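You operate a simulated robot arm through the tools that you are given. There is no shell and no other tool. Be economical: measure what you need, move in short steps, check, and stop when the job is done.

Carry out the task below with a simulated robot arm. There is one attempt and no reset: what you move stays moved.

JOB
Put things in order on the dressing table top. At the end: the blue peg stands where the pink label block (marked "BELTS") stood; the white hand pump is on the green coaster; the purple tin is on the white saucer; the pink label block is on the brown saucer; whatever was shut is shut again. Leave all else as you found it, and nothing knocked over.
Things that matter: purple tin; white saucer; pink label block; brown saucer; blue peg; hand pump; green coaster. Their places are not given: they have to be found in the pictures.

Only the result counts: the job must be done as asked and must still hold three seconds after the hand-in. Knocking over, shifting, dropping, spilling or breaking anything else fails it.

ROBOT AND FRAMES
A 6-joint arm with a two-finger parallel gripper, fixed in place. Base frame: the origin is at the foot of the arm, x ahead of it, y to its left, z up; the work surface is at about z = 760. Readings come in mm, rad, newtons and seconds.
With the tool pointing down near the work surface it reaches from about 260 to 680 mm from the base axis. Its first joint turns from -1.152 to 1.152 rad. Payload 2.9 kg.
The TCP is the grasp point between the finger pads, 30 mm short of the fingertips. In the tool frame z runs along the fingers and y along their closing line. The gripper opens to 110 mm. The fingers are 20 mm wide and 10 mm thick; the gripper's body (48 by 112 mm) begins 55 mm behind the TCP.
Orientation is told as [roll, pitch, yaw] about the base's x, y, z axes, in that order, counted from this pose: with the fingers straight down and closing along the base's y, the tool's x points along the base's -x, its y along +y and its z along -z.

CONTROLS
- The arm moves only by the tool arm_command. Its arguments are lists of equal length, an entry for each row: "delta_pos": the shift along the base's x, y, z in units of 25 mm (1.0 is 25 mm), a list of three; "angular": the turn, a rotation vector about the base's x, y, z in units of 6 degrees (1.0 is 6 degrees), a list of three; "gripper": the opening in per cent of the stroke, from 0 (shut) to 100 (fully open). In form: {"delta_pos": [[dx, dy, dz], ...], "angular": [[wx, wy, wz], ...], "gripper": [gripper, ...]}. A call has 1 to 20 rows; each row shifts and turns the commanded pose from where the row before left it. A call with a number of a shift or a turn outside -1 to 1 is refused whole. A row lasts 0.2 s, in which the tool goes at most 50 mm and 0.15 rad; a call with a longer step from one row to the next is refused whole, and so is a gripper value outside its range. Where a pose cannot be reached the arm comes as near as it can. A force on the tool above 40 N (or 10 N above the force at the start of the call, whichever is more), or a blocked arm, ends the call early, and 0.2 s more pass. The fingers move at their own pace (about 108 mm/s each) and stop on an object; they squeeze with about 22 N. The grip force told is the motor's: it shows also when the fingers shut on nothing. Time passes only in rows, and 0.2 s behind the last, so rows that do not move let the fingers close. It gives the time, the measured TCP pose, the force on the tool (base axes), the opening and the grip force at its end, in the units of the frame above (readings bear some noise).
- Cameras (640 x 400 px; columns grow to the right, rows downward): "scene" is fixed at [58.4, 424.9, 1374]; the picture's right is [-0.88, -0.47, 0.00], its down [-0.31, 0.59, -0.75] and it looks along [0.35, -0.66, -0.67] (base axes); focal length 321 px, centre (320, 200). "wrist" rides on the gripper at [-36, 0, -57] in the tool frame; the picture's right is [0.00, -1.00, 0.00], its down [0.97, 0.00, -0.24] and it looks along [0.24, 0.00, 0.97] (tool axes); focal length 218 px, centre (320, 200).
- snapshot(camera): a new picture of that camera. It takes no simulated time.
- measure_at(camera, pixels): for up to 12 pixels [column, row] of the newest picture of that camera ("zoom" is the newest enlarged one), the place [x, y, z] in the base frame of the surface seen there, good to about 2 mm. It takes no simulated time.
- zoom(camera, box): a new picture of the part [left, top, right, bottom] of that camera's present view, enlarged. It takes no simulated time.
- finish_job(): hands the job in; it is judged then, once.

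Work in short steps. Measure before you move; look again where a grasp or a placing could have gone wrong, and mend it. You have 80 turns and 38 pictures in all, those below and enlarged ones among them. Open the gripper and draw the arm clear of the work before you hand the job in, unless the task says otherwise; then end with one line.

The tools are called after "Call:" as a command line: name --argument value ..., lists and objects as JSON in quotes. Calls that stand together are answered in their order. arm_command: Moves the arm, as the interface text tells. Its arguments: {"type":"object","properties":{"delta_pos":{"type":"array"},"angular":{"type":"array"},"gripper":{"type":"array"}},"required":["delta_pos","angular","gripper"]} The other tools are called the same way: snapshot (camera) takes a picture; measure_at (camera, pixels) gives the place of the surface under pixels of a picture; zoom (camera, box) takes an enlarged picture of a part of a camera's view; finish_job () hands the job in.

At the start:

```text
t: 0.0
eef_pos: [454.3, -179.7, 1065.5]
ee_rot: [0.0, 0.0, 0.001]
wrist_force: [0.9, 0.4, 0.8]
gripper_width: 109.9
finger_force: 0.1
```

scene: 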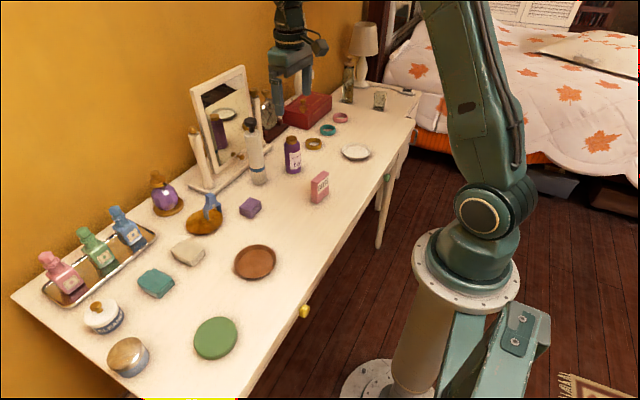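
wrist: 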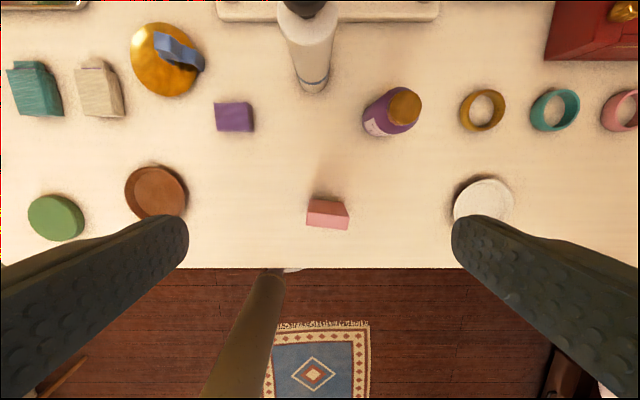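

I see the scene: pink block at (319,187), brown saucer (254,262), coaster (216,338), white saucer (355,152), pump (257,155). I zoom in for the tin and the peg.

Call:
zoom --camera "scene" --box '[130, 80, 290, 280]'

Call:
zoom --camera "scene" --box '[240, 50, 420, 210]'

Call:
measure_at --camera "scene" --pixels '[[319, 187], [254, 262], [216, 336], [355, 152], [255, 170], [292, 155], [250, 206], [212, 200], [204, 222], [304, 311], [387, 177], [308, 105]]'

```text
2.00 times, centred on (210, 180) of scene
```

zoom: 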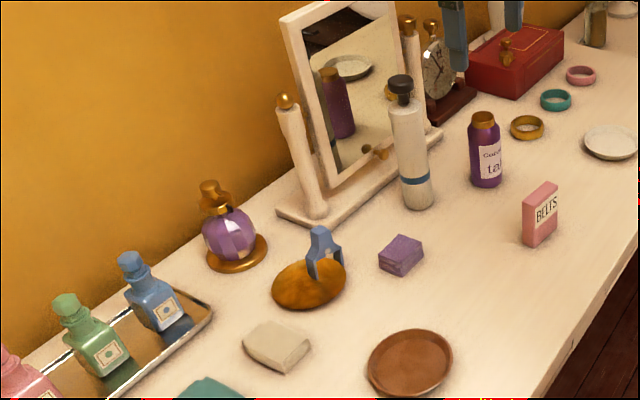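

```text
2.50 times, centred on (330, 130) of scene
```

zoom: 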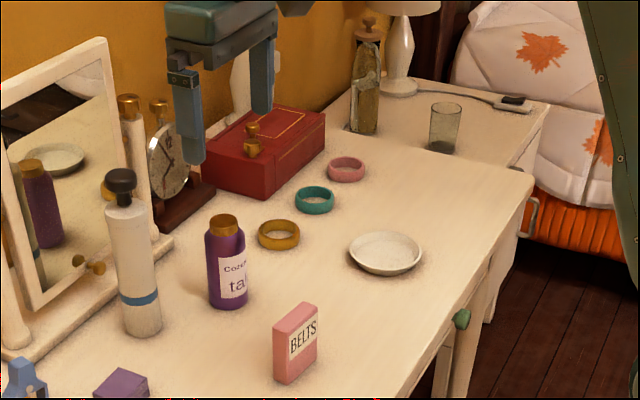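

```text
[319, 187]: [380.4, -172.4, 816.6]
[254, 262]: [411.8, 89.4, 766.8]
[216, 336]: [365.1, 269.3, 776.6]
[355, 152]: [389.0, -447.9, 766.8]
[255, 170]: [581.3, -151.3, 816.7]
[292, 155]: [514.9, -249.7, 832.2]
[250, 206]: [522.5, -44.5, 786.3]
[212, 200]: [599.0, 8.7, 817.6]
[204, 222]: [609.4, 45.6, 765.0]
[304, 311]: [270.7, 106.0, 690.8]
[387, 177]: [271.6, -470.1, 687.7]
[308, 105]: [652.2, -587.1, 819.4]
```

The blue thing at (212,205) might be the peg; I look closer at it and at the drawer fronts.

Call:
zoom --camera "scene" --box '[175, 180, 275, 242]'

Call:
zoom --camera "wrist" --box '[80, 0, 400, 200]'

Call:
zoom --camera "scene" --box '[235, 100, 335, 200]'

```text
6.40 times, centred on (225, 211) of scene
```

zoom: 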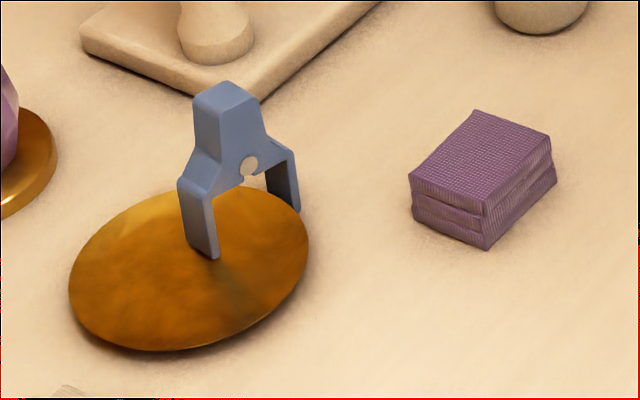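

```text
2.00 times, centred on (240, 100) of wrist
```

zoom: 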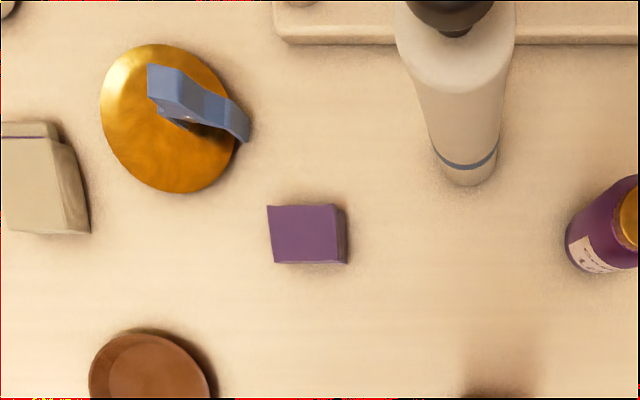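

```text
4.00 times, centred on (285, 150) of scene
```

zoom: 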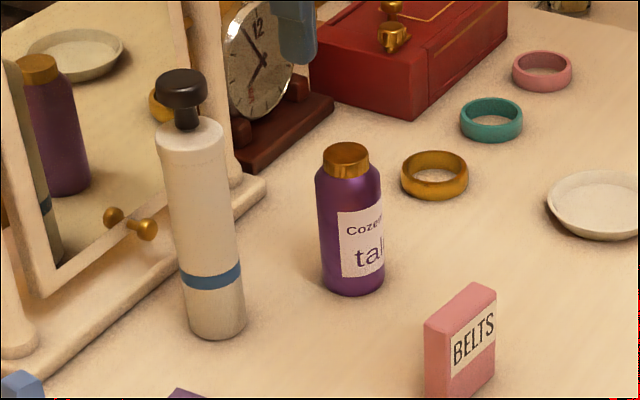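

The blue peg is the clip standing on/at the gold dish. I measure the pump, the tin and part of the pink block in this zoom.

Call:
measure_at --camera "zoom" --pixels '[[180, 80], [182, 100], [190, 140], [175, 130], [205, 310], [192, 320], [240, 318], [218, 337], [345, 150], [350, 290], [318, 200], [382, 230]]'

Call:
measure_at --camera "zoom" --pixels '[[484, 290], [432, 322], [462, 310], [490, 312], [455, 385], [430, 385], [160, 200], [227, 200], [352, 180], [322, 265]]'

Call:
zoom --camera "scene" --box '[280, 150, 380, 212]'

```text
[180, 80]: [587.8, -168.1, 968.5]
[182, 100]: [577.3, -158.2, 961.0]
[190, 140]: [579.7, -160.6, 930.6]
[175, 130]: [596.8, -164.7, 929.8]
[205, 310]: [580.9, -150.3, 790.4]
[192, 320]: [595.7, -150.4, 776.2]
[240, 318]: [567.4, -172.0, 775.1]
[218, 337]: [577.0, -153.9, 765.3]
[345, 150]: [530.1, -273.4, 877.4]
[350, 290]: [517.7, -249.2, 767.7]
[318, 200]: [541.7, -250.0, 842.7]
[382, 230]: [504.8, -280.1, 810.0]
```

```text
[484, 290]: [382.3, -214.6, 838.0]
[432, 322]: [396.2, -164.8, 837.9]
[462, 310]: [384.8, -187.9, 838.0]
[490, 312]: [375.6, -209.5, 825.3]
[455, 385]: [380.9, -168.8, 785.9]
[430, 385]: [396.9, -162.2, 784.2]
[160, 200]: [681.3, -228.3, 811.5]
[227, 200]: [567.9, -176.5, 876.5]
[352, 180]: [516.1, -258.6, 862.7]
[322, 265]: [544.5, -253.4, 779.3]
```

```text
6.40 times, centred on (330, 181) of scene
```

zoom: 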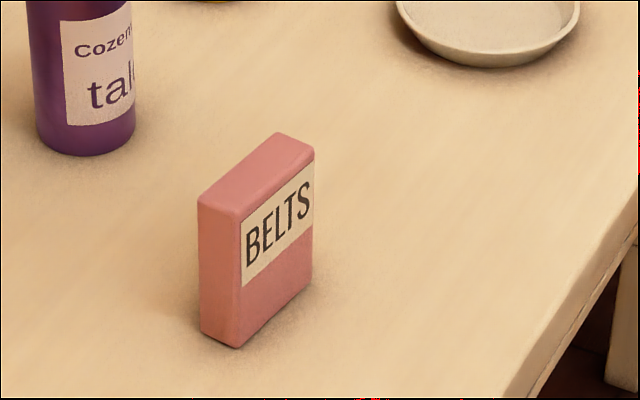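

Now measure the pink block corners and the mirror's extents.

Call:
measure_at --camera "zoom" --pixels '[[203, 204], [240, 214], [277, 136], [311, 150], [258, 172], [238, 342], [205, 325], [310, 280], [242, 240], [312, 200], [203, 250], [236, 260]]'

Call:
measure_at --camera "scene" --pixels '[[242, 70], [193, 90], [206, 188], [262, 150], [204, 193], [278, 160], [193, 130], [254, 94], [152, 200], [237, 244], [254, 245], [272, 264]]'

Call:
zoom --camera "scene" --box '[180, 235, 300, 365]'

```text
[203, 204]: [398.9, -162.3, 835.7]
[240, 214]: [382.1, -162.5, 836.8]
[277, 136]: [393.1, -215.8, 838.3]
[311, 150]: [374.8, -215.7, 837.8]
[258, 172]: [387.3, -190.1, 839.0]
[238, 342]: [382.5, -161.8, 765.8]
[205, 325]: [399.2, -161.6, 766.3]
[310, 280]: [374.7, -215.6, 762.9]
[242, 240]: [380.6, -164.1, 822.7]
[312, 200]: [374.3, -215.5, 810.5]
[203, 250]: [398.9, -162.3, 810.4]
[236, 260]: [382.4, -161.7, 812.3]
```

```text
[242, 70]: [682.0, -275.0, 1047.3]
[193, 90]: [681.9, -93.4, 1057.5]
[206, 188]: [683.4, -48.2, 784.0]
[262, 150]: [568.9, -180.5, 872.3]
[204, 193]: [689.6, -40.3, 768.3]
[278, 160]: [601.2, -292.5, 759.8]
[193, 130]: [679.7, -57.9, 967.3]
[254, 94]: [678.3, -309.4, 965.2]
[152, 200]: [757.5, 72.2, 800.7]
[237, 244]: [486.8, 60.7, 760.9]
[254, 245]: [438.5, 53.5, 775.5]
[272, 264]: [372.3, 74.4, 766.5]
```

```text
3.08 times, centred on (240, 300) of scene
```

zoom: 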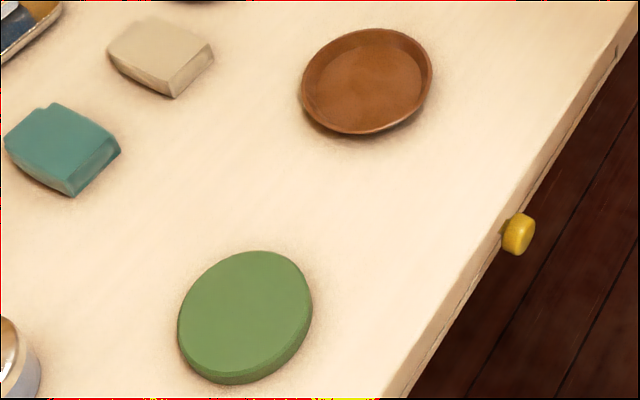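

Measure saucer and coaster rims.

Call:
measure_at --camera "zoom" --pixels '[[304, 88], [430, 75], [370, 32], [350, 131], [365, 80], [320, 95], [415, 70], [182, 325], [308, 300], [262, 254], [232, 376], [245, 312]]'

Call:
measure_at --camera "scene" --pixels '[[342, 151], [369, 153], [356, 145], [355, 159], [355, 152]]'

```text
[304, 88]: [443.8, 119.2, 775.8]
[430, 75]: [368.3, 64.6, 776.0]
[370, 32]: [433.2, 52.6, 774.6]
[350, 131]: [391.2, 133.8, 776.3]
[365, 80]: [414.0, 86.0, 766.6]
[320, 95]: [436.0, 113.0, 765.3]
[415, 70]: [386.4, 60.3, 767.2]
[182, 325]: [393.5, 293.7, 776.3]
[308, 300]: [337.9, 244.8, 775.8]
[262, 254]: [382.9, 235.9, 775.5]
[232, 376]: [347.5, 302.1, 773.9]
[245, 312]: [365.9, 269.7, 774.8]
```

```text
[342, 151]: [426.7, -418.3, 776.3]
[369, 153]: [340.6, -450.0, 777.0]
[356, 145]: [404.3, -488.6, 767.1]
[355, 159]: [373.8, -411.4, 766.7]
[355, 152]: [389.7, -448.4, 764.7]
```

Pink block centre ≈ (387,-189), top 838, turned about -7.4°; I move above it to z≈900 aligned with its length.

Call:
arm_command --delta_pos '[[-0.384, -0.053, -0.943], [-0.384, -0.053, -0.943], [-0.384, -0.053, -0.943], [-0.384, -0.053, -0.943], [-0.384, -0.053, -0.943], [-0.384, -0.053, -0.943], [-0.384, -0.053, -0.943], [0, 0, 0]]' --angular '[[0, 0, -0.176], [0, 0, -0.176], [0, 0, -0.176], [0, 0, -0.176], [0, 0, -0.176], [0, 0, -0.176], [0, 0, -0.176], [0, 0, 0]]' --gripper '[100, 100, 100, 100, 100, 100, 100, 100]'

Call:
snapshot --camera "wrist"

```text
t: 1.8
eef_pos: [386.8, -188.9, 898.8]
ee_rot: [0.001, 0.0, -0.13]
wrist_force: [-0.3, 0.7, -0.4]
gripper_width: 110.2
finger_force: 0.0
```

```text
28 pictures are left
```

wrist: 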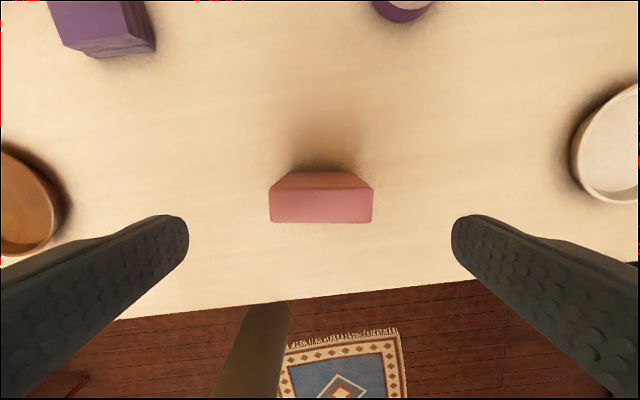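

Block is centred between the fingers and aligned; descend to z≈812, close and lift.

Call:
arm_command --delta_pos '[[0, 0, -0.87], [0, 0, -0.87], [0, 0, -0.87], [0, 0, -0.87], [0, 0, 0], [0, 0, 0], [0, 0, 0], [0, 0, 0]]' --angular '[[0, 0, 0], [0, 0, 0], [0, 0, 0], [0, 0, 0], [0, 0, 0], [0, 0, 0], [0, 0, 0], [0, 0, 0]]' --gripper '[100, 100, 100, 100, 100, 35, 35, 35]'

```text
t: 3.6
eef_pos: [389.1, -189.2, 812.3]
ee_rot: [-0.001, 0.001, -0.131]
wrist_force: [0.0, -0.7, -0.4]
gripper_width: 59.4
finger_force: 22.0
```

Gripped (59 mm, 22 N). Lift and carry over the brown saucer at (409,92).

Call:
arm_command --delta_pos '[[0, 0, 0.91], [0, 0, 0.91], [0, 0, 0.91], [0.07, 0.938, 0], [0.07, 0.938, 0], [0.07, 0.938, 0], [0.07, 0.938, 0], [0.07, 0.938, 0], [0.07, 0.938, 0], [0.07, 0.938, 0], [0.07, 0.938, 0], [0.07, 0.938, 0], [0.07, 0.938, 0], [0.07, 0.938, 0], [0.07, 0.938, 0], [0, 0, 0]]' --angular '[[0, 0, 0], [0, 0, 0], [0, 0, 0], [0, 0, 0], [0, 0, 0], [0, 0, 0], [0, 0, 0], [0, 0, 0], [0, 0, 0], [0, 0, 0], [0, 0, 0], [0, 0, 0], [0, 0, 0], [0, 0, 0], [0, 0, 0], [0, 0, 0]]' --gripper '[30, 30, 30, 30, 30, 30, 30, 30, 30, 30, 30, 30, 30, 30, 30, 30]'

Call:
snapshot --camera "scene"

```text
t: 7.0
eef_pos: [410.0, 91.0, 881.8]
ee_rot: [0.0, 0.0, -0.131]
wrist_force: [0.4, 0.5, 0.0]
gripper_width: 59.4
finger_force: 22.0
```

```text
27 pictures are left
```

scene: 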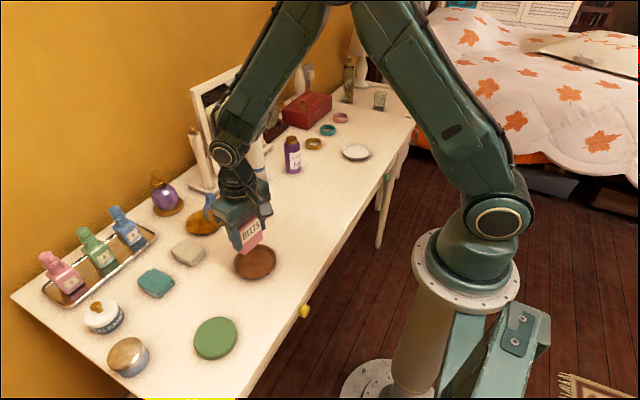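

Held and over the saucer; descend to z≈821, then feel the last few mm.

Call:
arm_command --delta_pos '[[0, 0, -0.8], [0, 0, -0.8], [0, 0, -0.8], [0, 0, 0]]' --angular '[[0, 0, 0], [0, 0, 0], [0, 0, 0], [0, 0, 0]]' --gripper '[30, 30, 30, 30]'

Call:
zoom --camera "scene" --box '[204, 200, 304, 290]'

```text
t: 8.0
eef_pos: [409.3, 91.3, 819.8]
ee_rot: [-0.001, -0.001, -0.129]
wrist_force: [0.9, 0.2, -0.1]
gripper_width: 59.4
finger_force: 22.3
```

```text
4.44 times, centred on (254, 245) of scene
```

zoom: 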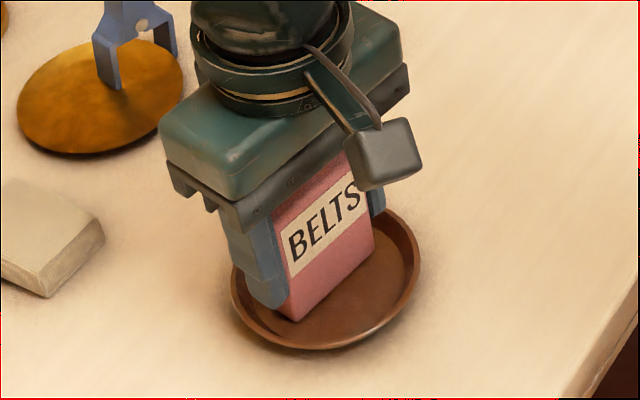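

Block stands inside the rim, perhaps a hair above the floor; lower 1.5 mm more in small steps watching the force.

Call:
arm_command --delta_pos '[[0, 0, -0.03], [0, 0, -0.03], [0, 0, 0]]' --angular '[[0, 0, 0], [0, 0, 0], [0, 0, 0]]' --gripper '[30, 30, 30]'

```text
t: 8.8
eef_pos: [408.5, 92.1, 818.7]
ee_rot: [0.0, -0.001, -0.131]
wrist_force: [0.6, -0.4, -0.6]
gripper_width: 59.4
finger_force: 22.2
```

No contact yet; continue 2 mm.

Call:
arm_command --delta_pos '[[0, 0, -0.04], [0, 0, -0.04], [0, 0, 0]]' --angular '[[0, 0, 0], [0, 0, 0], [0, 0, 0]]' --gripper '[30, 30, 30]'

```text
t: 9.6
eef_pos: [409.1, 91.9, 817.0]
ee_rot: [0.002, -0.003, -0.13]
wrist_force: [-4.1, -0.7, 15.3]
gripper_width: 59.6
finger_force: 22.2
```

Contact (15 N). Open gradually, then lift straight up.

Call:
arm_command --delta_pos '[[0, 0, 0.02], [0, 0, 0], [0, 0, 0], [0, 0, 0], [0, 0, 0.8], [0, 0, 0.8], [0, 0, 0.8], [0, 0, 0.8], [0, 0, 0.8], [0, 0, 0.8]]' --angular '[[0, 0, 0], [0, 0, 0], [0, 0, 0], [0, 0, 0], [0, 0, 0], [0, 0, 0], [0, 0, 0], [0, 0, 0], [0, 0, 0], [0, 0, 0]]' --gripper '[56, 60, 75, 75, 75, 75, 75, 75, 75, 75]'

Call:
zoom --camera "scene" --box '[160, 170, 310, 290]'

```text
t: 11.8
eef_pos: [408.2, 91.7, 937.6]
ee_rot: [-0.001, 0.002, -0.129]
wrist_force: [0.4, 0.0, 0.2]
gripper_width: 82.5
finger_force: 0.1
```

```text
3.33 times, centred on (235, 230) of scene
```

zoom: 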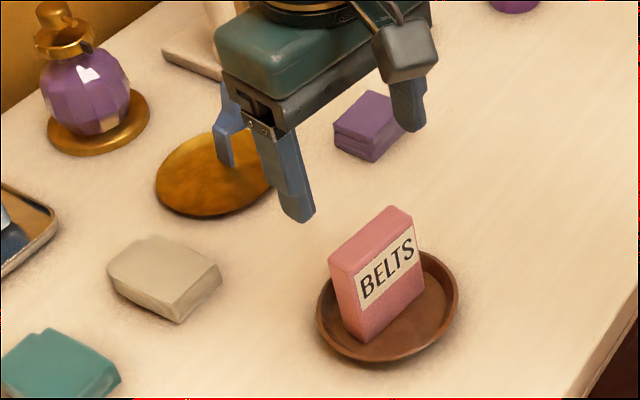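

The pink block stands on the saucer. Next the peg: move above it for a wrist look, squaring the yaw.

Call:
arm_command --delta_pos '[[0.85, -0.45, 0.2], [0.85, -0.45, 0.2], [0.85, -0.45, 0.2], [0.85, -0.45, 0.2], [0.85, -0.45, 0.2], [0.85, -0.45, 0.2], [0.85, -0.45, 0.2], [0, 0, 0]]' --angular '[[0, 0, 0.176], [0, 0, 0.176], [0, 0, 0.176], [0, 0, 0.176], [0, 0, 0.176], [0, 0, 0.176], [0, 0, 0.176], [0, 0, 0]]' --gripper '[100, 100, 100, 100, 100, 100, 100, 100]'

Call:
snapshot --camera "wrist"

```text
t: 13.6
eef_pos: [556.6, 12.1, 972.4]
ee_rot: [0.0, 0.0, 0.0]
wrist_force: [-0.2, -0.1, -0.1]
gripper_width: 109.8
finger_force: 0.0
```

```text
24 pictures are left
```

wrist: 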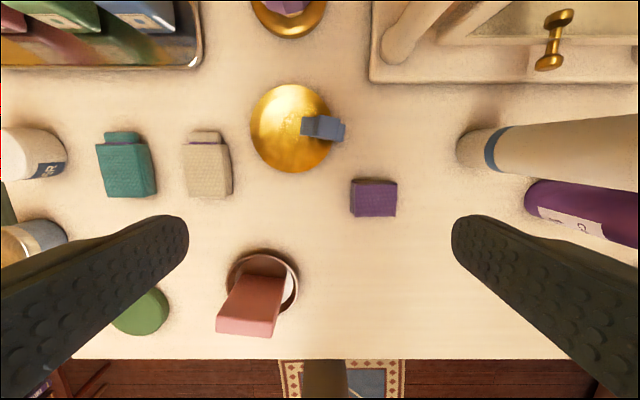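

Zoom on the peg and gold dish in this wrist view to learn how they relate.

Call:
zoom --camera "wrist" --box '[240, 75, 368, 180]'

Call:
measure_at --camera "zoom" --pixels '[[310, 235], [375, 225], [430, 215], [475, 215], [505, 225], [320, 280], [420, 290], [490, 290], [200, 220], [70, 220], [250, 50], [260, 420]]'

```text
3.81 times, centred on (304, 128) of wrist
```

zoom: 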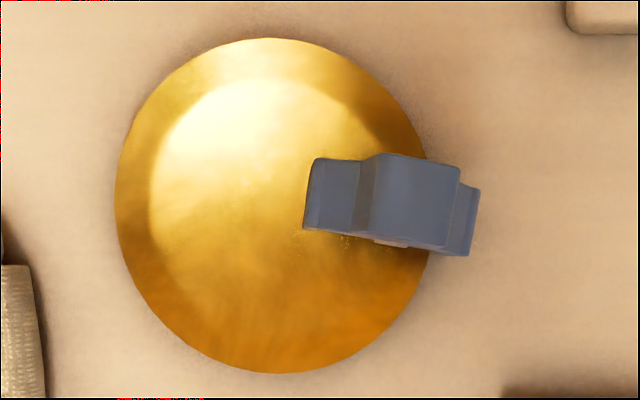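

```text
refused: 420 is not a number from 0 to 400
```

Call:
measure_at --camera "zoom" --pixels '[[312, 195], [340, 195], [385, 165], [450, 175], [380, 230], [445, 240], [415, 200], [470, 220], [200, 220], [120, 220], [260, 370], [390, 243]]'

Call:
zoom --camera "scene" --box '[180, 185, 240, 240]'

```text
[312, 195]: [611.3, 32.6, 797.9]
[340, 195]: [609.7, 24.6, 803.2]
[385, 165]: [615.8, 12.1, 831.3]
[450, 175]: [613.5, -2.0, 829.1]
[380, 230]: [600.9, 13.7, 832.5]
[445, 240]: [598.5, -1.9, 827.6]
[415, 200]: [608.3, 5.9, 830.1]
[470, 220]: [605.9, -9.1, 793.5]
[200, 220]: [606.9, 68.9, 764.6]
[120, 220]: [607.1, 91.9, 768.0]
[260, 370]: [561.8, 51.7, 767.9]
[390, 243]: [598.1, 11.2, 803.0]
```

```text
7.27 times, centred on (210, 212) of scene
```

zoom: 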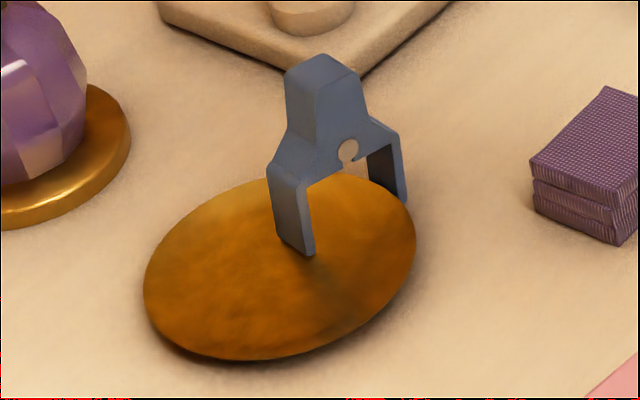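

The peg stands astride the dish's rim (one leg inside), centre ≈ (608.5,11.5), top ≈ 830, turned ≈ -8°. I'll grasp it across its thickness: turn yaw to 82° while moving above it.

Call:
arm_command --delta_pos '[[0.148, 0, -0.2], [0.148, 0, -0.2], [0.148, 0, -0.2], [0.148, 0, -0.2], [0.148, 0, -0.2], [0.148, 0, -0.2], [0.148, 0, -0.2], [0.148, 0, -0.2], [0.148, 0, -0.2], [0.148, 0, -0.2], [0.148, 0, -0.2], [0.148, 0, -0.2], [0.148, 0, -0.2], [0.148, -0.02, -0.2], [0, 0, 0]]' --angular '[[0, 0, 0.976], [0, 0, 0.976], [0, 0, 0.976], [0, 0, 0.976], [0, 0, 0.976], [0, 0, 0.976], [0, 0, 0.976], [0, 0, 0.976], [0, 0, 0.976], [0, 0, 0.976], [0, 0, 0.976], [0, 0, 0.976], [0, 0, 0.976], [0, 0, 0.976], [0, 0, 0]]' --gripper '[50, 50, 50, 50, 50, 50, 50, 50, 50, 50, 50, 50, 50, 50, 50]'

Call:
snapshot --camera "wrist"

```text
t: 16.8
eef_pos: [609.8, 12.9, 902.9]
ee_rot: [0.0, 0.001, 1.433]
wrist_force: [0.1, 0.8, -1.0]
gripper_width: 54.8
finger_force: 0.1
```

```text
21 pictures are left
```

wrist: 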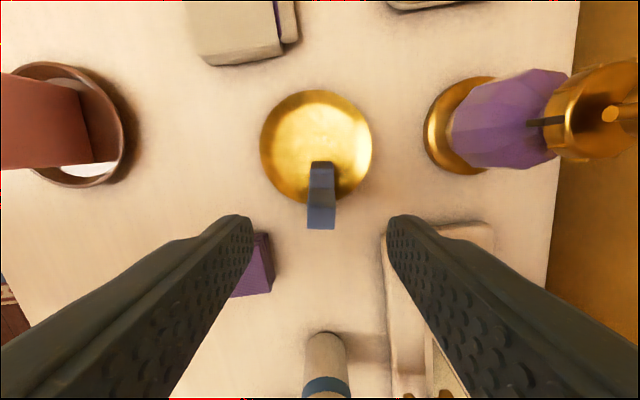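

Peg is centred between the fingers. Descend to z≈805 and close.

Call:
arm_command --delta_pos '[[0, 0, -0.98], [0, 0, -0.98], [0, 0, -0.98], [0, 0, -0.98], [0, 0, 0], [0, 0, 0], [0, 0, 0], [0, 0, 0]]' --angular '[[0, 0, 0], [0, 0, 0], [0, 0, 0], [0, 0, 0], [0, 0, 0], [0, 0, 0], [0, 0, 0], [0, 0, 0]]' --gripper '[50, 50, 50, 50, 50, 5, 5, 5]'

```text
t: 18.6
eef_pos: [609.6, 12.7, 805.4]
ee_rot: [0.0, 0.0, 1.43]
wrist_force: [0.7, -1.0, -0.6]
gripper_width: 17.1
finger_force: 22.0
```

Gripped at 17 mm. Lift straight up and look.

Call:
arm_command --delta_pos '[[0, 0, 0.3], [0, 0, 0.6], [0, 0, 0.9], [0, 0, 0.9], [0, 0, 0.9], [0, 0, 0.4], [0, 0, 0]]' --angular '[[0, 0, 0], [0, 0, 0], [0, 0, 0], [0, 0, 0], [0, 0, 0], [0, 0, 0], [0, 0, 0]]' --gripper '[5, 5, 5, 5, 5, 5, 5]'

Call:
zoom --camera "scene" --box '[160, 140, 280, 240]'

```text
t: 20.2
eef_pos: [610.4, 12.9, 904.2]
ee_rot: [0.001, 0.001, 1.432]
wrist_force: [-0.4, -0.3, 0.0]
gripper_width: 17.5
finger_force: 22.9
```

```text
4.00 times, centred on (220, 190) of scene
```

zoom: 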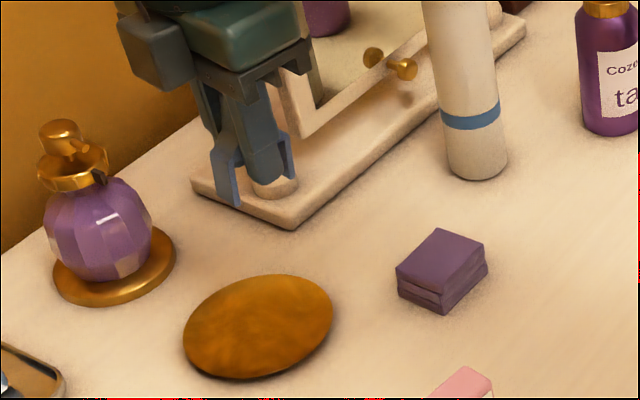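

Peg is held and the dish is unmoved. Carry it, x first to clear the pump, to above the block's old place (387,-189).

Call:
arm_command --delta_pos '[[-1, 0, 0], [-1, 0, 0], [-1, 0, 0], [-1, 0, 0], [-1, 0, 0], [-0.435, -0.9, 0], [-0.435, -0.9, 0], [-0.435, -0.9, 0], [-0.435, -0.9, 0], [-0.435, -0.9, 0], [-0.435, -0.9, 0], [-0.435, -0.9, 0], [-0.435, -0.9, 0], [-0.435, -0.9, 0], [0, 0, -0.8], [0, 0, -0.8], [0, 0, 0]]' --angular '[[0, 0, 0], [0, 0, 0], [0, 0, 0], [0, 0, 0], [0, 0, 0], [0, 0, 0], [0, 0, 0], [0, 0, 0], [0, 0, 0], [0, 0, 0], [0, 0, 0], [0, 0, 0], [0, 0, 0], [0, 0, 0], [0, 0, 0], [0, 0, 0], [0, 0, 0]]' --gripper '[5, 5, 5, 5, 5, 5, 5, 5, 5, 5, 5, 5, 5, 5, 5, 5, 5]'

Call:
zoom --camera "scene" --box '[275, 120, 365, 200]'

```text
t: 23.8
eef_pos: [385.6, -188.8, 866.1]
ee_rot: [0.001, 0.0, 1.431]
wrist_force: [0.1, -0.3, -0.2]
gripper_width: 17.3
finger_force: 21.4
```

```text
5.00 times, centred on (320, 160) of scene
```

zoom: 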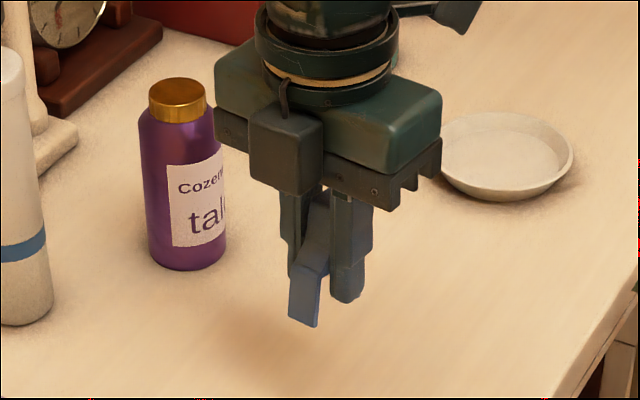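

Measure the visible leg's bottom and sides to judge the tilt.

Call:
measure_at --camera "zoom" --pixels '[[303, 320], [293, 313], [314, 322], [297, 295], [303, 275], [316, 230], [305, 290]]'

Call:
snapshot --camera "wrist"

```text
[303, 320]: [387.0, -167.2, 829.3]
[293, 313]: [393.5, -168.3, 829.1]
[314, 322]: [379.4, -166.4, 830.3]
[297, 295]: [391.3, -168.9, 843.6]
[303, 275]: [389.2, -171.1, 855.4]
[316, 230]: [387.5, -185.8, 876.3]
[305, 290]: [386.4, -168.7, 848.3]
```

```text
18 pictures are left
```

wrist: 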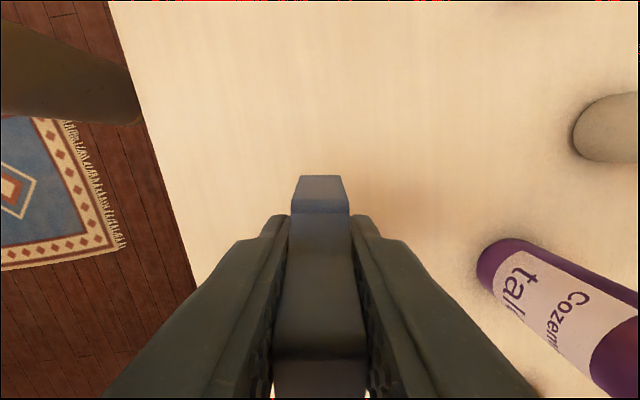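

The raised (+y) leg's bottom is 37 mm below the TCP whereas the other should be ≈45: tilt of ~5–6°. I correct with a -5.4° turn about x and lower to just above the table.

Call:
arm_command --delta_pos '[[0, 0, 0], [0, 0, -0.8], [0, 0, -0.8], [0, 0, -0.7], [0, 0, 0]]' --angular '[[-0.9, 0, 0], [0, 0, 0], [0, 0, 0], [0, 0, 0], [0, 0, 0]]' --gripper '[5, 5, 5, 5, 5]'

Call:
zoom --camera "scene" --box '[275, 130, 365, 210]'

Call:
measure_at --camera "zoom" --pixels '[[300, 334], [290, 328], [310, 336], [296, 310]]'

```text
t: 25.0
eef_pos: [387.0, -189.0, 807.1]
ee_rot: [-0.014, 0.094, 1.433]
wrist_force: [-0.4, -0.3, -0.7]
gripper_width: 17.4
finger_force: 22.2
```

```text
5.00 times, centred on (320, 170) of scene
```

zoom: 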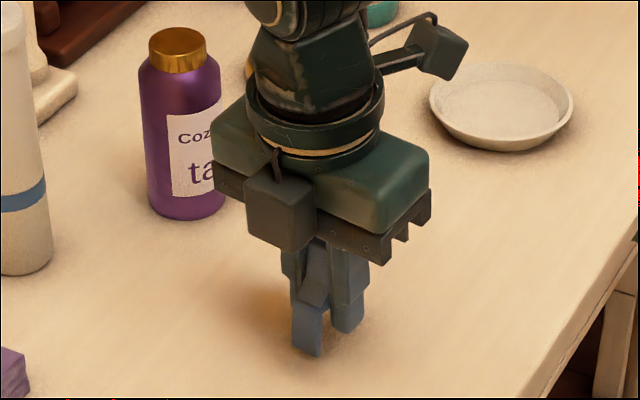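

```text
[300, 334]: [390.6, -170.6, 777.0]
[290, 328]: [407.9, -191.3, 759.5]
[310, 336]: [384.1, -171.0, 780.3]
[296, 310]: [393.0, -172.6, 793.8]
```

Measure the leg's bottom at (308,353).

Call:
measure_at --camera "zoom" --pixels '[[308, 353], [305, 351], [315, 355], [302, 345], [306, 330], [310, 315], [350, 330], [347, 326]]'

```text
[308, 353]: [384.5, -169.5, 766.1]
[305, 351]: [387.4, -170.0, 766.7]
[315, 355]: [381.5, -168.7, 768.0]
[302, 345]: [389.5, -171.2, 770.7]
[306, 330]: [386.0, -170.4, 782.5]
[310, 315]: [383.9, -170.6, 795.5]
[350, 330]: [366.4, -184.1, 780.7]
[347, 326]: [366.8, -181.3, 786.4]
```

Leg is 41 mm below the TCP now and its face near vertical. Lower in fine steps until contact.

Call:
arm_command --delta_pos '[[0, 0, -0.04], [0, 0, -0.04], [0, 0, -0.04], [0, 0, 0]]' --angular '[[0, 0, 0], [0, 0, 0], [0, 0, 0], [0, 0, 0]]' --gripper '[5, 5, 5, 5]'

```text
t: 26.0
eef_pos: [386.4, -189.6, 804.5]
ee_rot: [-0.015, 0.093, 1.432]
wrist_force: [0.7, 0.4, 0.2]
gripper_width: 17.3
finger_force: 21.7
```

Call:
arm_command --delta_pos '[[0, 0, -0.04], [0, 0, -0.04], [0, 0, 0]]' --angular '[[0, 0, 0], [0, 0, 0], [0, 0, 0]]' --gripper '[5, 5, 5]'

```text
t: 26.8
eef_pos: [386.4, -189.7, 803.1]
ee_rot: [-0.014, 0.094, 1.432]
wrist_force: [-0.6, 0.9, 4.9]
gripper_width: 17.5
finger_force: 22.0
```

Contact just beginning (4.9 N); remaining tilt is ≤3°. Lower 0.7 mm more and open gently, then rise a little after the fingers clear.

Call:
arm_command --delta_pos '[[0, 0, -0.03], [0, 0, 0], [0, 0, 0], [0, 0, 0], [0, 0, 0], [0, 0, 0.5], [0, 0, 0.9], [0, 0, 0.9], [0, 0, 0.9], [0, 0, 0.9], [0, 0, 0.9]]' --angular '[[0, 0, 0], [0, 0, 0], [0, 0, 0], [0, 0, 0], [0, 0, 0], [0, 0, 0], [0, 0, 0], [0, 0, 0], [0, 0, 0], [0, 0, 0], [0, 0, 0]]' --gripper '[5, 17, 22, 30, 40, 40, 40, 40, 40, 40, 40]'

Call:
snapshot --camera "scene"

```text
t: 29.2
eef_pos: [384.8, -189.9, 925.7]
ee_rot: [-0.011, 0.093, 1.43]
wrist_force: [0.2, 0.8, -0.2]
gripper_width: 43.7
finger_force: 0.1
```

```text
16 pictures are left
```

scene: 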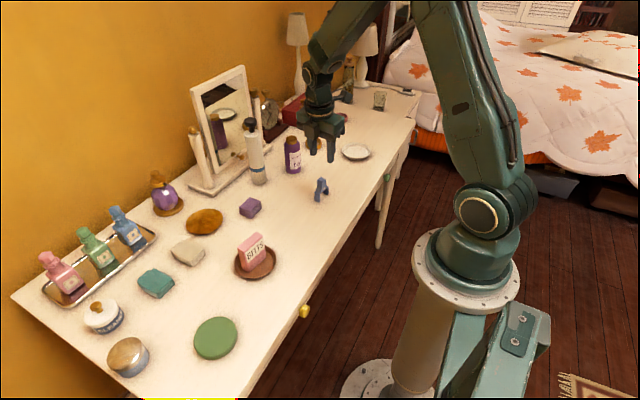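

Peg stands on the block's old place; the block stands on its saucer. Next the tin: undo the tilt and yaw while moving above it.

Call:
arm_command --delta_pos '[[0, 0, 0.5], [0, 0, 0.5], [0, 0, 0.5], [0, 0, 0.5], [0, 0, 0.5], [0, 0, 0.5], [0.55, -0.34, 0], [0.55, -0.34, 0], [0.55, -0.34, 0], [0.55, -0.34, 0], [0.55, -0.34, 0], [0.55, -0.34, 0], [0.55, -0.34, 0], [0.55, -0.34, 0], [0.55, -0.34, 0], [0, 0, 0]]' --angular '[[0.9, 0, 0], [0, 0, -0.976], [0, 0, -0.976], [0, 0, -0.976], [0, 0, -0.976], [0, 0, -0.976], [0, 0, -0.976], [0, 0, -0.976], [0, 0, -0.976], [0, 0, -0.976], [0, 0, -0.976], [0, 0, -0.976], [0, 0, -0.976], [0, 0, -0.976], [0, 0, -0.976], [0, 0, 0]]' --gripper '[100, 100, 100, 100, 100, 100, 100, 100, 100, 100, 100, 100, 100, 100, 100, 100]'

Call:
snapshot --camera "wrist"

```text
t: 32.6
eef_pos: [511.8, -265.6, 1001.6]
ee_rot: [-0.001, 0.0, -0.001]
wrist_force: [-0.6, 0.3, -1.1]
gripper_width: 110.0
finger_force: 0.0
```

```text
15 pictures are left
```

wrist: 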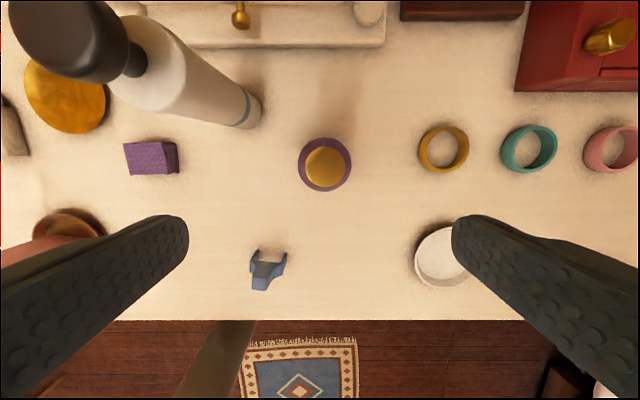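

Measure lid centre and edges, the pump's knob/shoulder, and the saucer.

Call:
measure_at --camera "wrist" --pixels '[[325, 167], [308, 167], [342, 167], [325, 150], [325, 184], [301, 165], [349, 165], [325, 140], [325, 189], [95, 30], [165, 85], [416, 255]]'

Call:
zoom --camera "scene" --box '[325, 130, 385, 170]'

Call:
measure_at --camera "zoom" --pixels '[[170, 215], [465, 245], [310, 150], [330, 300], [330, 220], [250, 170], [420, 280], [400, 170], [230, 280]]'

```text
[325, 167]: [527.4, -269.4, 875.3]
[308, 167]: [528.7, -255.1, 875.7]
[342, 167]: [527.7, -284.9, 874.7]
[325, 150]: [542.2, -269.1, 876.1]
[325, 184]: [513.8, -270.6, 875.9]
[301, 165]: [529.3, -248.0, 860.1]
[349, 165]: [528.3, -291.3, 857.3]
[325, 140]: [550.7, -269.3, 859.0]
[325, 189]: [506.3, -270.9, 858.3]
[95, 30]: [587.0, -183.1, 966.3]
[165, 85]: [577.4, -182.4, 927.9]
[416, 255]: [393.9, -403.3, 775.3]
```

```text
10.00 times, centred on (355, 150) of scene
```

zoom: 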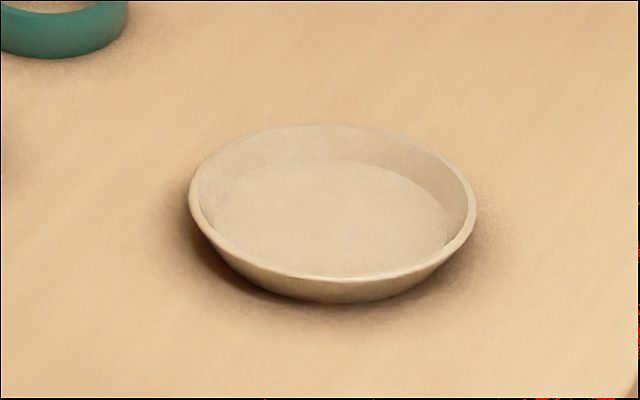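

```text
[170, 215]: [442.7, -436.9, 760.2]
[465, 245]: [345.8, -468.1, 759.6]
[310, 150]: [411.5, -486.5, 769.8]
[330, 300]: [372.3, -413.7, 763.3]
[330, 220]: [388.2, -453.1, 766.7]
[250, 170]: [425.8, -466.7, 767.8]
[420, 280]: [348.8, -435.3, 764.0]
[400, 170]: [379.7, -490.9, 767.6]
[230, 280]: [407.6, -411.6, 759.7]
```

Measure saucer rim points more exactly.

Call:
measure_at --camera "zoom" --pixels '[[192, 195], [473, 215], [325, 126], [340, 277], [225, 195], [445, 220], [330, 164], [230, 245], [440, 255], [450, 165]]'

```text
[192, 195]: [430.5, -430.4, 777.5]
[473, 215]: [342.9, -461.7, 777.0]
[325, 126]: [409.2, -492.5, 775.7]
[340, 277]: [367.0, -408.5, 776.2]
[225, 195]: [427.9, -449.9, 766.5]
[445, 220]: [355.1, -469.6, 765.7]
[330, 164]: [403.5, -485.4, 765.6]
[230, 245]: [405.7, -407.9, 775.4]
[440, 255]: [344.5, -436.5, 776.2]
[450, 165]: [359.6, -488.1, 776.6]
```

Tin axis (528,-270), saucer centre ≈ (387,-449). Align over the tin and descend to z≈834, then close.

Call:
arm_command --delta_pos '[[0.325, -0.09, 0], [0.325, -0.09, 0], [0, 0, -0.84], [0, 0, -0.84], [0, 0, -0.84], [0, 0, -0.84], [0, 0, -0.84], [0, 0, -0.84], [0, 0, -0.84], [0, 0, -0.84], [0, 0, 0], [0, 0, 0], [0, 0, 0], [0, 0, 0]]' --angular '[[0, 0, 0], [0, 0, 0], [0, 0, 0], [0, 0, 0], [0, 0, 0], [0, 0, 0], [0, 0, 0], [0, 0, 0], [0, 0, 0], [0, 0, 0], [0, 0, 0], [0, 0, 0], [0, 0, 0], [0, 0, 0]]' --gripper '[100, 100, 100, 100, 100, 100, 100, 100, 100, 100, 100, 30, 30, 30]'

```text
t: 35.6
eef_pos: [526.0, -271.3, 833.8]
ee_rot: [0.002, 0.002, -0.001]
wrist_force: [-0.6, -0.1, -0.8]
gripper_width: 49.3
finger_force: 22.1
```

Gripped at 49 mm. Lift and carry over the white saucer.

Call:
arm_command --delta_pos '[[0, 0, 0.5], [0, 0, 0.9], [0, 0, 0.9], [0, 0, 0.9], [-0.625, -0.79, 0], [-0.625, -0.79, 0], [-0.625, -0.79, 0], [-0.625, -0.79, 0], [-0.625, -0.79, 0], [-0.625, -0.79, 0], [-0.625, -0.79, 0], [-0.625, -0.79, 0], [-0.625, -0.79, 0], [0, 0, 0]]' --angular '[[0, 0, 0], [0, 0, 0], [0, 0, 0], [0, 0, 0], [0, 0, 0], [0, 0, 0], [0, 0, 0], [0, 0, 0], [0, 0, 0], [0, 0, 0], [0, 0, 0], [0, 0, 0], [0, 0, 0], [0, 0, 0]]' --gripper '[30, 30, 30, 30, 30, 30, 30, 30, 30, 30, 30, 30, 30, 30]'

Call:
zoom --camera "scene" --box '[270, 70, 420, 210]'

```text
t: 38.6
eef_pos: [384.7, -448.9, 911.8]
ee_rot: [-0.002, -0.001, 0.0]
wrist_force: [-1.1, -0.4, -2.2]
gripper_width: 49.6
finger_force: 22.3
```

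```text
2.86 times, centred on (345, 140) of scene
```

zoom: 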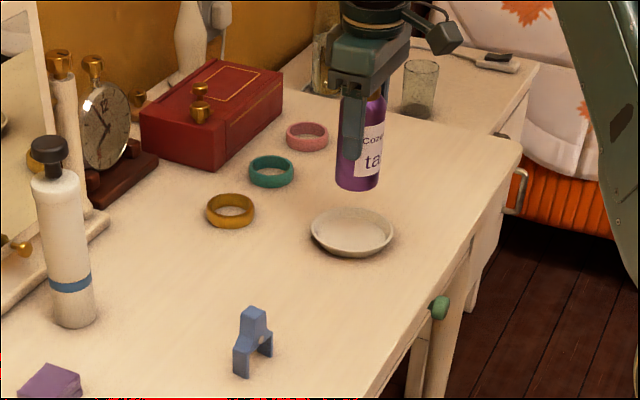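

Tin is above the saucer and upright. Descend to ~842 with a 2 mm x trim.

Call:
arm_command --delta_pos '[[0.08, 0, -0.9], [0, 0, -0.9], [0, 0, -0.9], [0, 0, -0.05], [0, 0, 0]]' --angular '[[0, 0, 0], [0, 0, 0], [0, 0, 0], [0, 0, 0], [0, 0, 0]]' --gripper '[30, 30, 30, 30, 30]'

```text
t: 39.8
eef_pos: [389.0, -448.7, 845.4]
ee_rot: [-0.001, 0.001, 0.001]
wrist_force: [-0.9, -0.4, -0.8]
gripper_width: 49.4
finger_force: 21.9
```

Call:
arm_command --delta_pos '[[0, 0, -0.06], [0, 0, -0.06], [0, 0, -0.04], [0, 0, 0]]' --angular '[[0, 0, 0], [0, 0, 0], [0, 0, 0], [0, 0, 0]]' --gripper '[30, 30, 30, 30]'

```text
t: 40.8
eef_pos: [388.7, -449.2, 840.5]
ee_rot: [0.001, -0.001, 0.0]
wrist_force: [-0.7, -0.7, -1.7]
gripper_width: 49.7
finger_force: 22.1
```

No contact yet; continue down in 1 mm steps.

Call:
arm_command --delta_pos '[[0, 0, -0.04], [0, 0, -0.04], [0, 0, 0]]' --angular '[[0, 0, 0], [0, 0, 0], [0, 0, 0]]' --gripper '[30, 30, 30]'

```text
t: 41.6
eef_pos: [389.4, -448.2, 838.8]
ee_rot: [0.001, 0.0, -0.001]
wrist_force: [-1.9, 3.0, 9.5]
gripper_width: 49.3
finger_force: 22.3
```

Contact (9.5 N). Open and rise straight up.

Call:
arm_command --delta_pos '[[0, 0, 0], [0, 0, 0], [0, 0, 0], [0, 0, 0], [0, 0, 0.8], [0, 0, 0.9], [0, 0, 0.9], [0, 0, 0.9], [0, 0, 0.9], [0, 0, 0.9], [0, 0, 0.9]]' --angular '[[0, 0, 0], [0, 0, 0], [0, 0, 0], [0, 0, 0], [0, 0, 0], [0, 0, 0], [0, 0, 0], [0, 0, 0], [0, 0, 0], [0, 0, 0], [0, 0, 0]]' --gripper '[48, 55, 70, 80, 80, 80, 80, 80, 80, 80, 80]'

Call:
zoom --camera "scene" --box '[270, 70, 420, 210]'

```text
t: 44.0
eef_pos: [388.5, -448.4, 994.0]
ee_rot: [0.0, -0.001, -0.001]
wrist_force: [-0.2, -1.4, 0.2]
gripper_width: 87.8
finger_force: 0.0
```

```text
2.86 times, centred on (345, 140) of scene
```

zoom: 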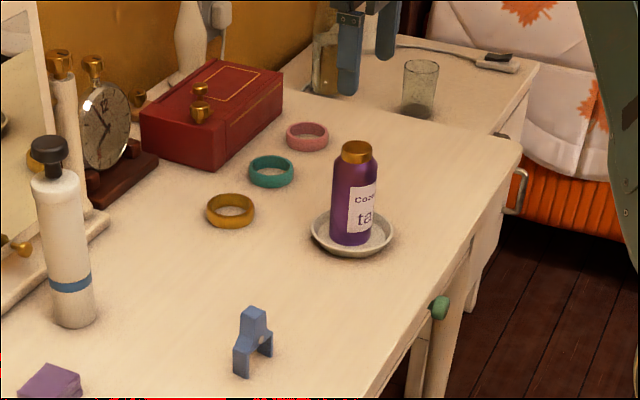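

Tin stands in the white saucer. Now the pump: move in front of it, high, for a wrist look.

Call:
arm_command --delta_pos '[[0, 0, 0.9], [0, 0, 0.9], [0, 0, 0.9], [0.37, 0.93, 0], [0.37, 0.93, 0], [0.37, 0.93, 0], [0.37, 0.93, 0], [0.37, 0.93, 0], [0.37, 0.93, 0], [0.37, 0.93, 0], [0.37, 0.93, 0], [0.37, 0.93, 0], [0.37, 0.93, 0], [0.37, 0.93, 0], [0.37, 0.93, 0], [0, 0, 0]]' --angular '[[0, 0, 0], [0, 0, 0], [0, 0, 0], [0, 0, 0], [0, 0, 0], [0, 0, 0], [0, 0, 0], [0, 0, 0], [0, 0, 0], [0, 0, 0], [0, 0, 0], [0, 0, 0], [0, 0, 0], [0, 0, 0], [0, 0, 0], [0, 0, 0]]' --gripper '[100, 100, 100, 100, 100, 100, 100, 100, 100, 100, 100, 100, 100, 100, 100, 100]'

Call:
snapshot --camera "wrist"

```text
t: 47.4
eef_pos: [497.3, -170.6, 1062.1]
ee_rot: [0.0, 0.0, -0.001]
wrist_force: [-0.1, -0.5, 0.1]
gripper_width: 109.7
finger_force: 0.0
```

```text
11 pictures are left
```

wrist: 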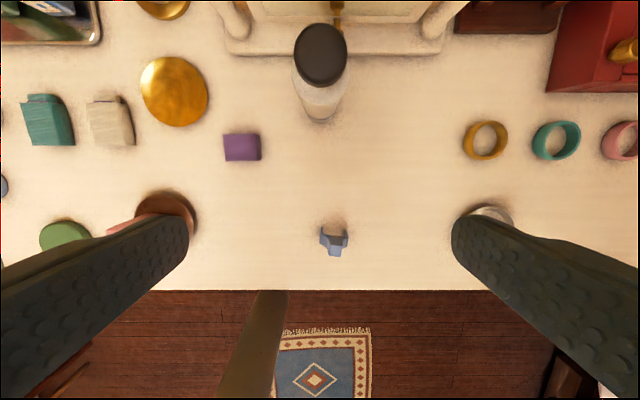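

Measure the knob's edges and the cylinder.

Call:
measure_at --camera "wrist" --pixels '[[320, 52], [298, 53], [344, 53], [321, 27], [321, 78], [318, 100], [300, 95], [340, 95], [319, 118], [340, 70]]'

```text
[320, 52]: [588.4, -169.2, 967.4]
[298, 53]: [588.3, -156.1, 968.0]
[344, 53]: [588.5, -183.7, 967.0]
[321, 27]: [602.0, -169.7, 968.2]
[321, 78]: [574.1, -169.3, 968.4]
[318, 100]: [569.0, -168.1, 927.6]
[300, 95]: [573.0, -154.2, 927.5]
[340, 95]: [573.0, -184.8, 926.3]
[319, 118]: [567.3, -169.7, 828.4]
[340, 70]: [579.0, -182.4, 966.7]
```

Pump axis (588,-169.5), knob top 968, body top 927. Move over it at this height, then check the pose before going down.

Call:
arm_command --delta_pos '[[0.725, 0.01, 0], [0.725, 0.01, 0], [0.725, 0.01, 0], [0.725, 0.01, 0], [0.725, 0, 0], [0, 0, 0], [0, 0, 0]]' --angular '[[0, 0, 0], [0, 0, 0], [0, 0, 0], [0, 0, 0], [0, 0, 0], [0, 0, 0], [0, 0, 0]]' --gripper '[100, 100, 100, 100, 100, 100, 100]'

Call:
zoom --camera "scene" --box '[180, 40, 320, 200]'

```text
t: 49.0
eef_pos: [589.4, -169.4, 1061.9]
ee_rot: [0.0, -0.001, -0.001]
wrist_force: [1.2, 0.2, 0.0]
gripper_width: 109.9
finger_force: 0.1
```

```text
2.50 times, centred on (250, 120) of scene
```

zoom: 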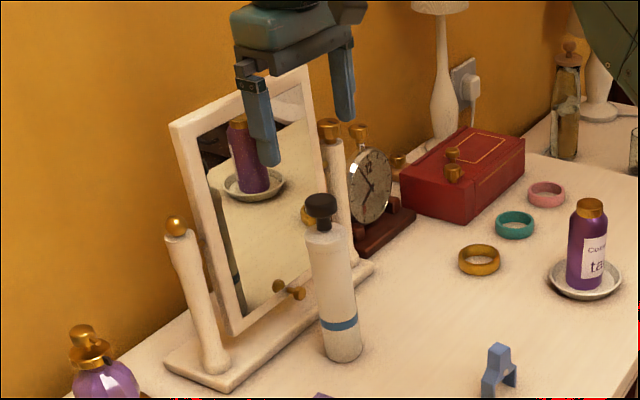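

Clear of the mirror. Descend to z≈918 and close.

Call:
arm_command --delta_pos '[[0, 0, -0.9], [0, 0, -0.9], [0, 0, -0.9], [0, 0, -0.9], [0, 0, -0.9], [0, 0, -0.9], [0, 0, -0.36], [0, 0, 0], [0, 0, 0], [0, 0, 0], [0, 0, 0]]' --angular '[[0, 0, 0], [0, 0, 0], [0, 0, 0], [0, 0, 0], [0, 0, 0], [0, 0, 0], [0, 0, 0], [0, 0, 0], [0, 0, 0], [0, 0, 0], [0, 0, 0]]' --gripper '[100, 100, 100, 100, 100, 100, 100, 100, 25, 25, 25]'

```text
t: 51.4
eef_pos: [588.6, -169.6, 915.8]
ee_rot: [0.0, 0.001, 0.0]
wrist_force: [-0.5, -0.8, 0.2]
gripper_width: 43.2
finger_force: 22.3
```

Gripped at 43 mm. Lift straight up 130 mm, then back away from the mirror.

Call:
arm_command --delta_pos '[[0, 0, 0.5], [0, 0, 0.8], [0, 0, 0.8], [0, 0, 0.8], [0, 0, 0.8], [0, 0, 0.8], [0, 0, 0.6], [-0.5, 0, 0], [-0.8, 0, 0], [-0.8, 0, 0], [-0.8, 0, 0], [-0.8, 0, 0], [-0.8, 0, 0], [-0.5, 0, 0], [0, 0, 0]]' --angular '[[0, 0, 0], [0, 0, 0], [0, 0, 0], [0, 0, 0], [0, 0, 0], [0, 0, 0], [0, 0, 0], [0, 0, 0], [0, 0, 0], [0, 0, 0], [0, 0, 0], [0, 0, 0], [0, 0, 0], [0, 0, 0], [0, 0, 0]]' --gripper '[25, 25, 25, 25, 25, 25, 25, 25, 25, 25, 25, 25, 25, 25, 25]'

Call:
snapshot --camera "scene"

```text
t: 54.6
eef_pos: [463.5, -168.7, 1045.6]
ee_rot: [0.001, -0.001, 0.0]
wrist_force: [-0.6, -0.1, -3.1]
gripper_width: 43.4
finger_force: 22.0
```

```text
9 pictures are left
```

scene: 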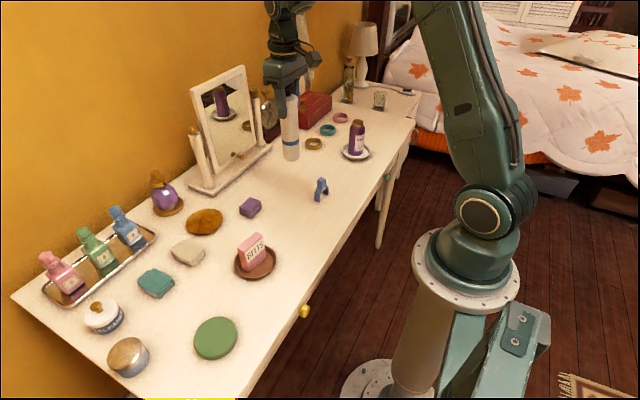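

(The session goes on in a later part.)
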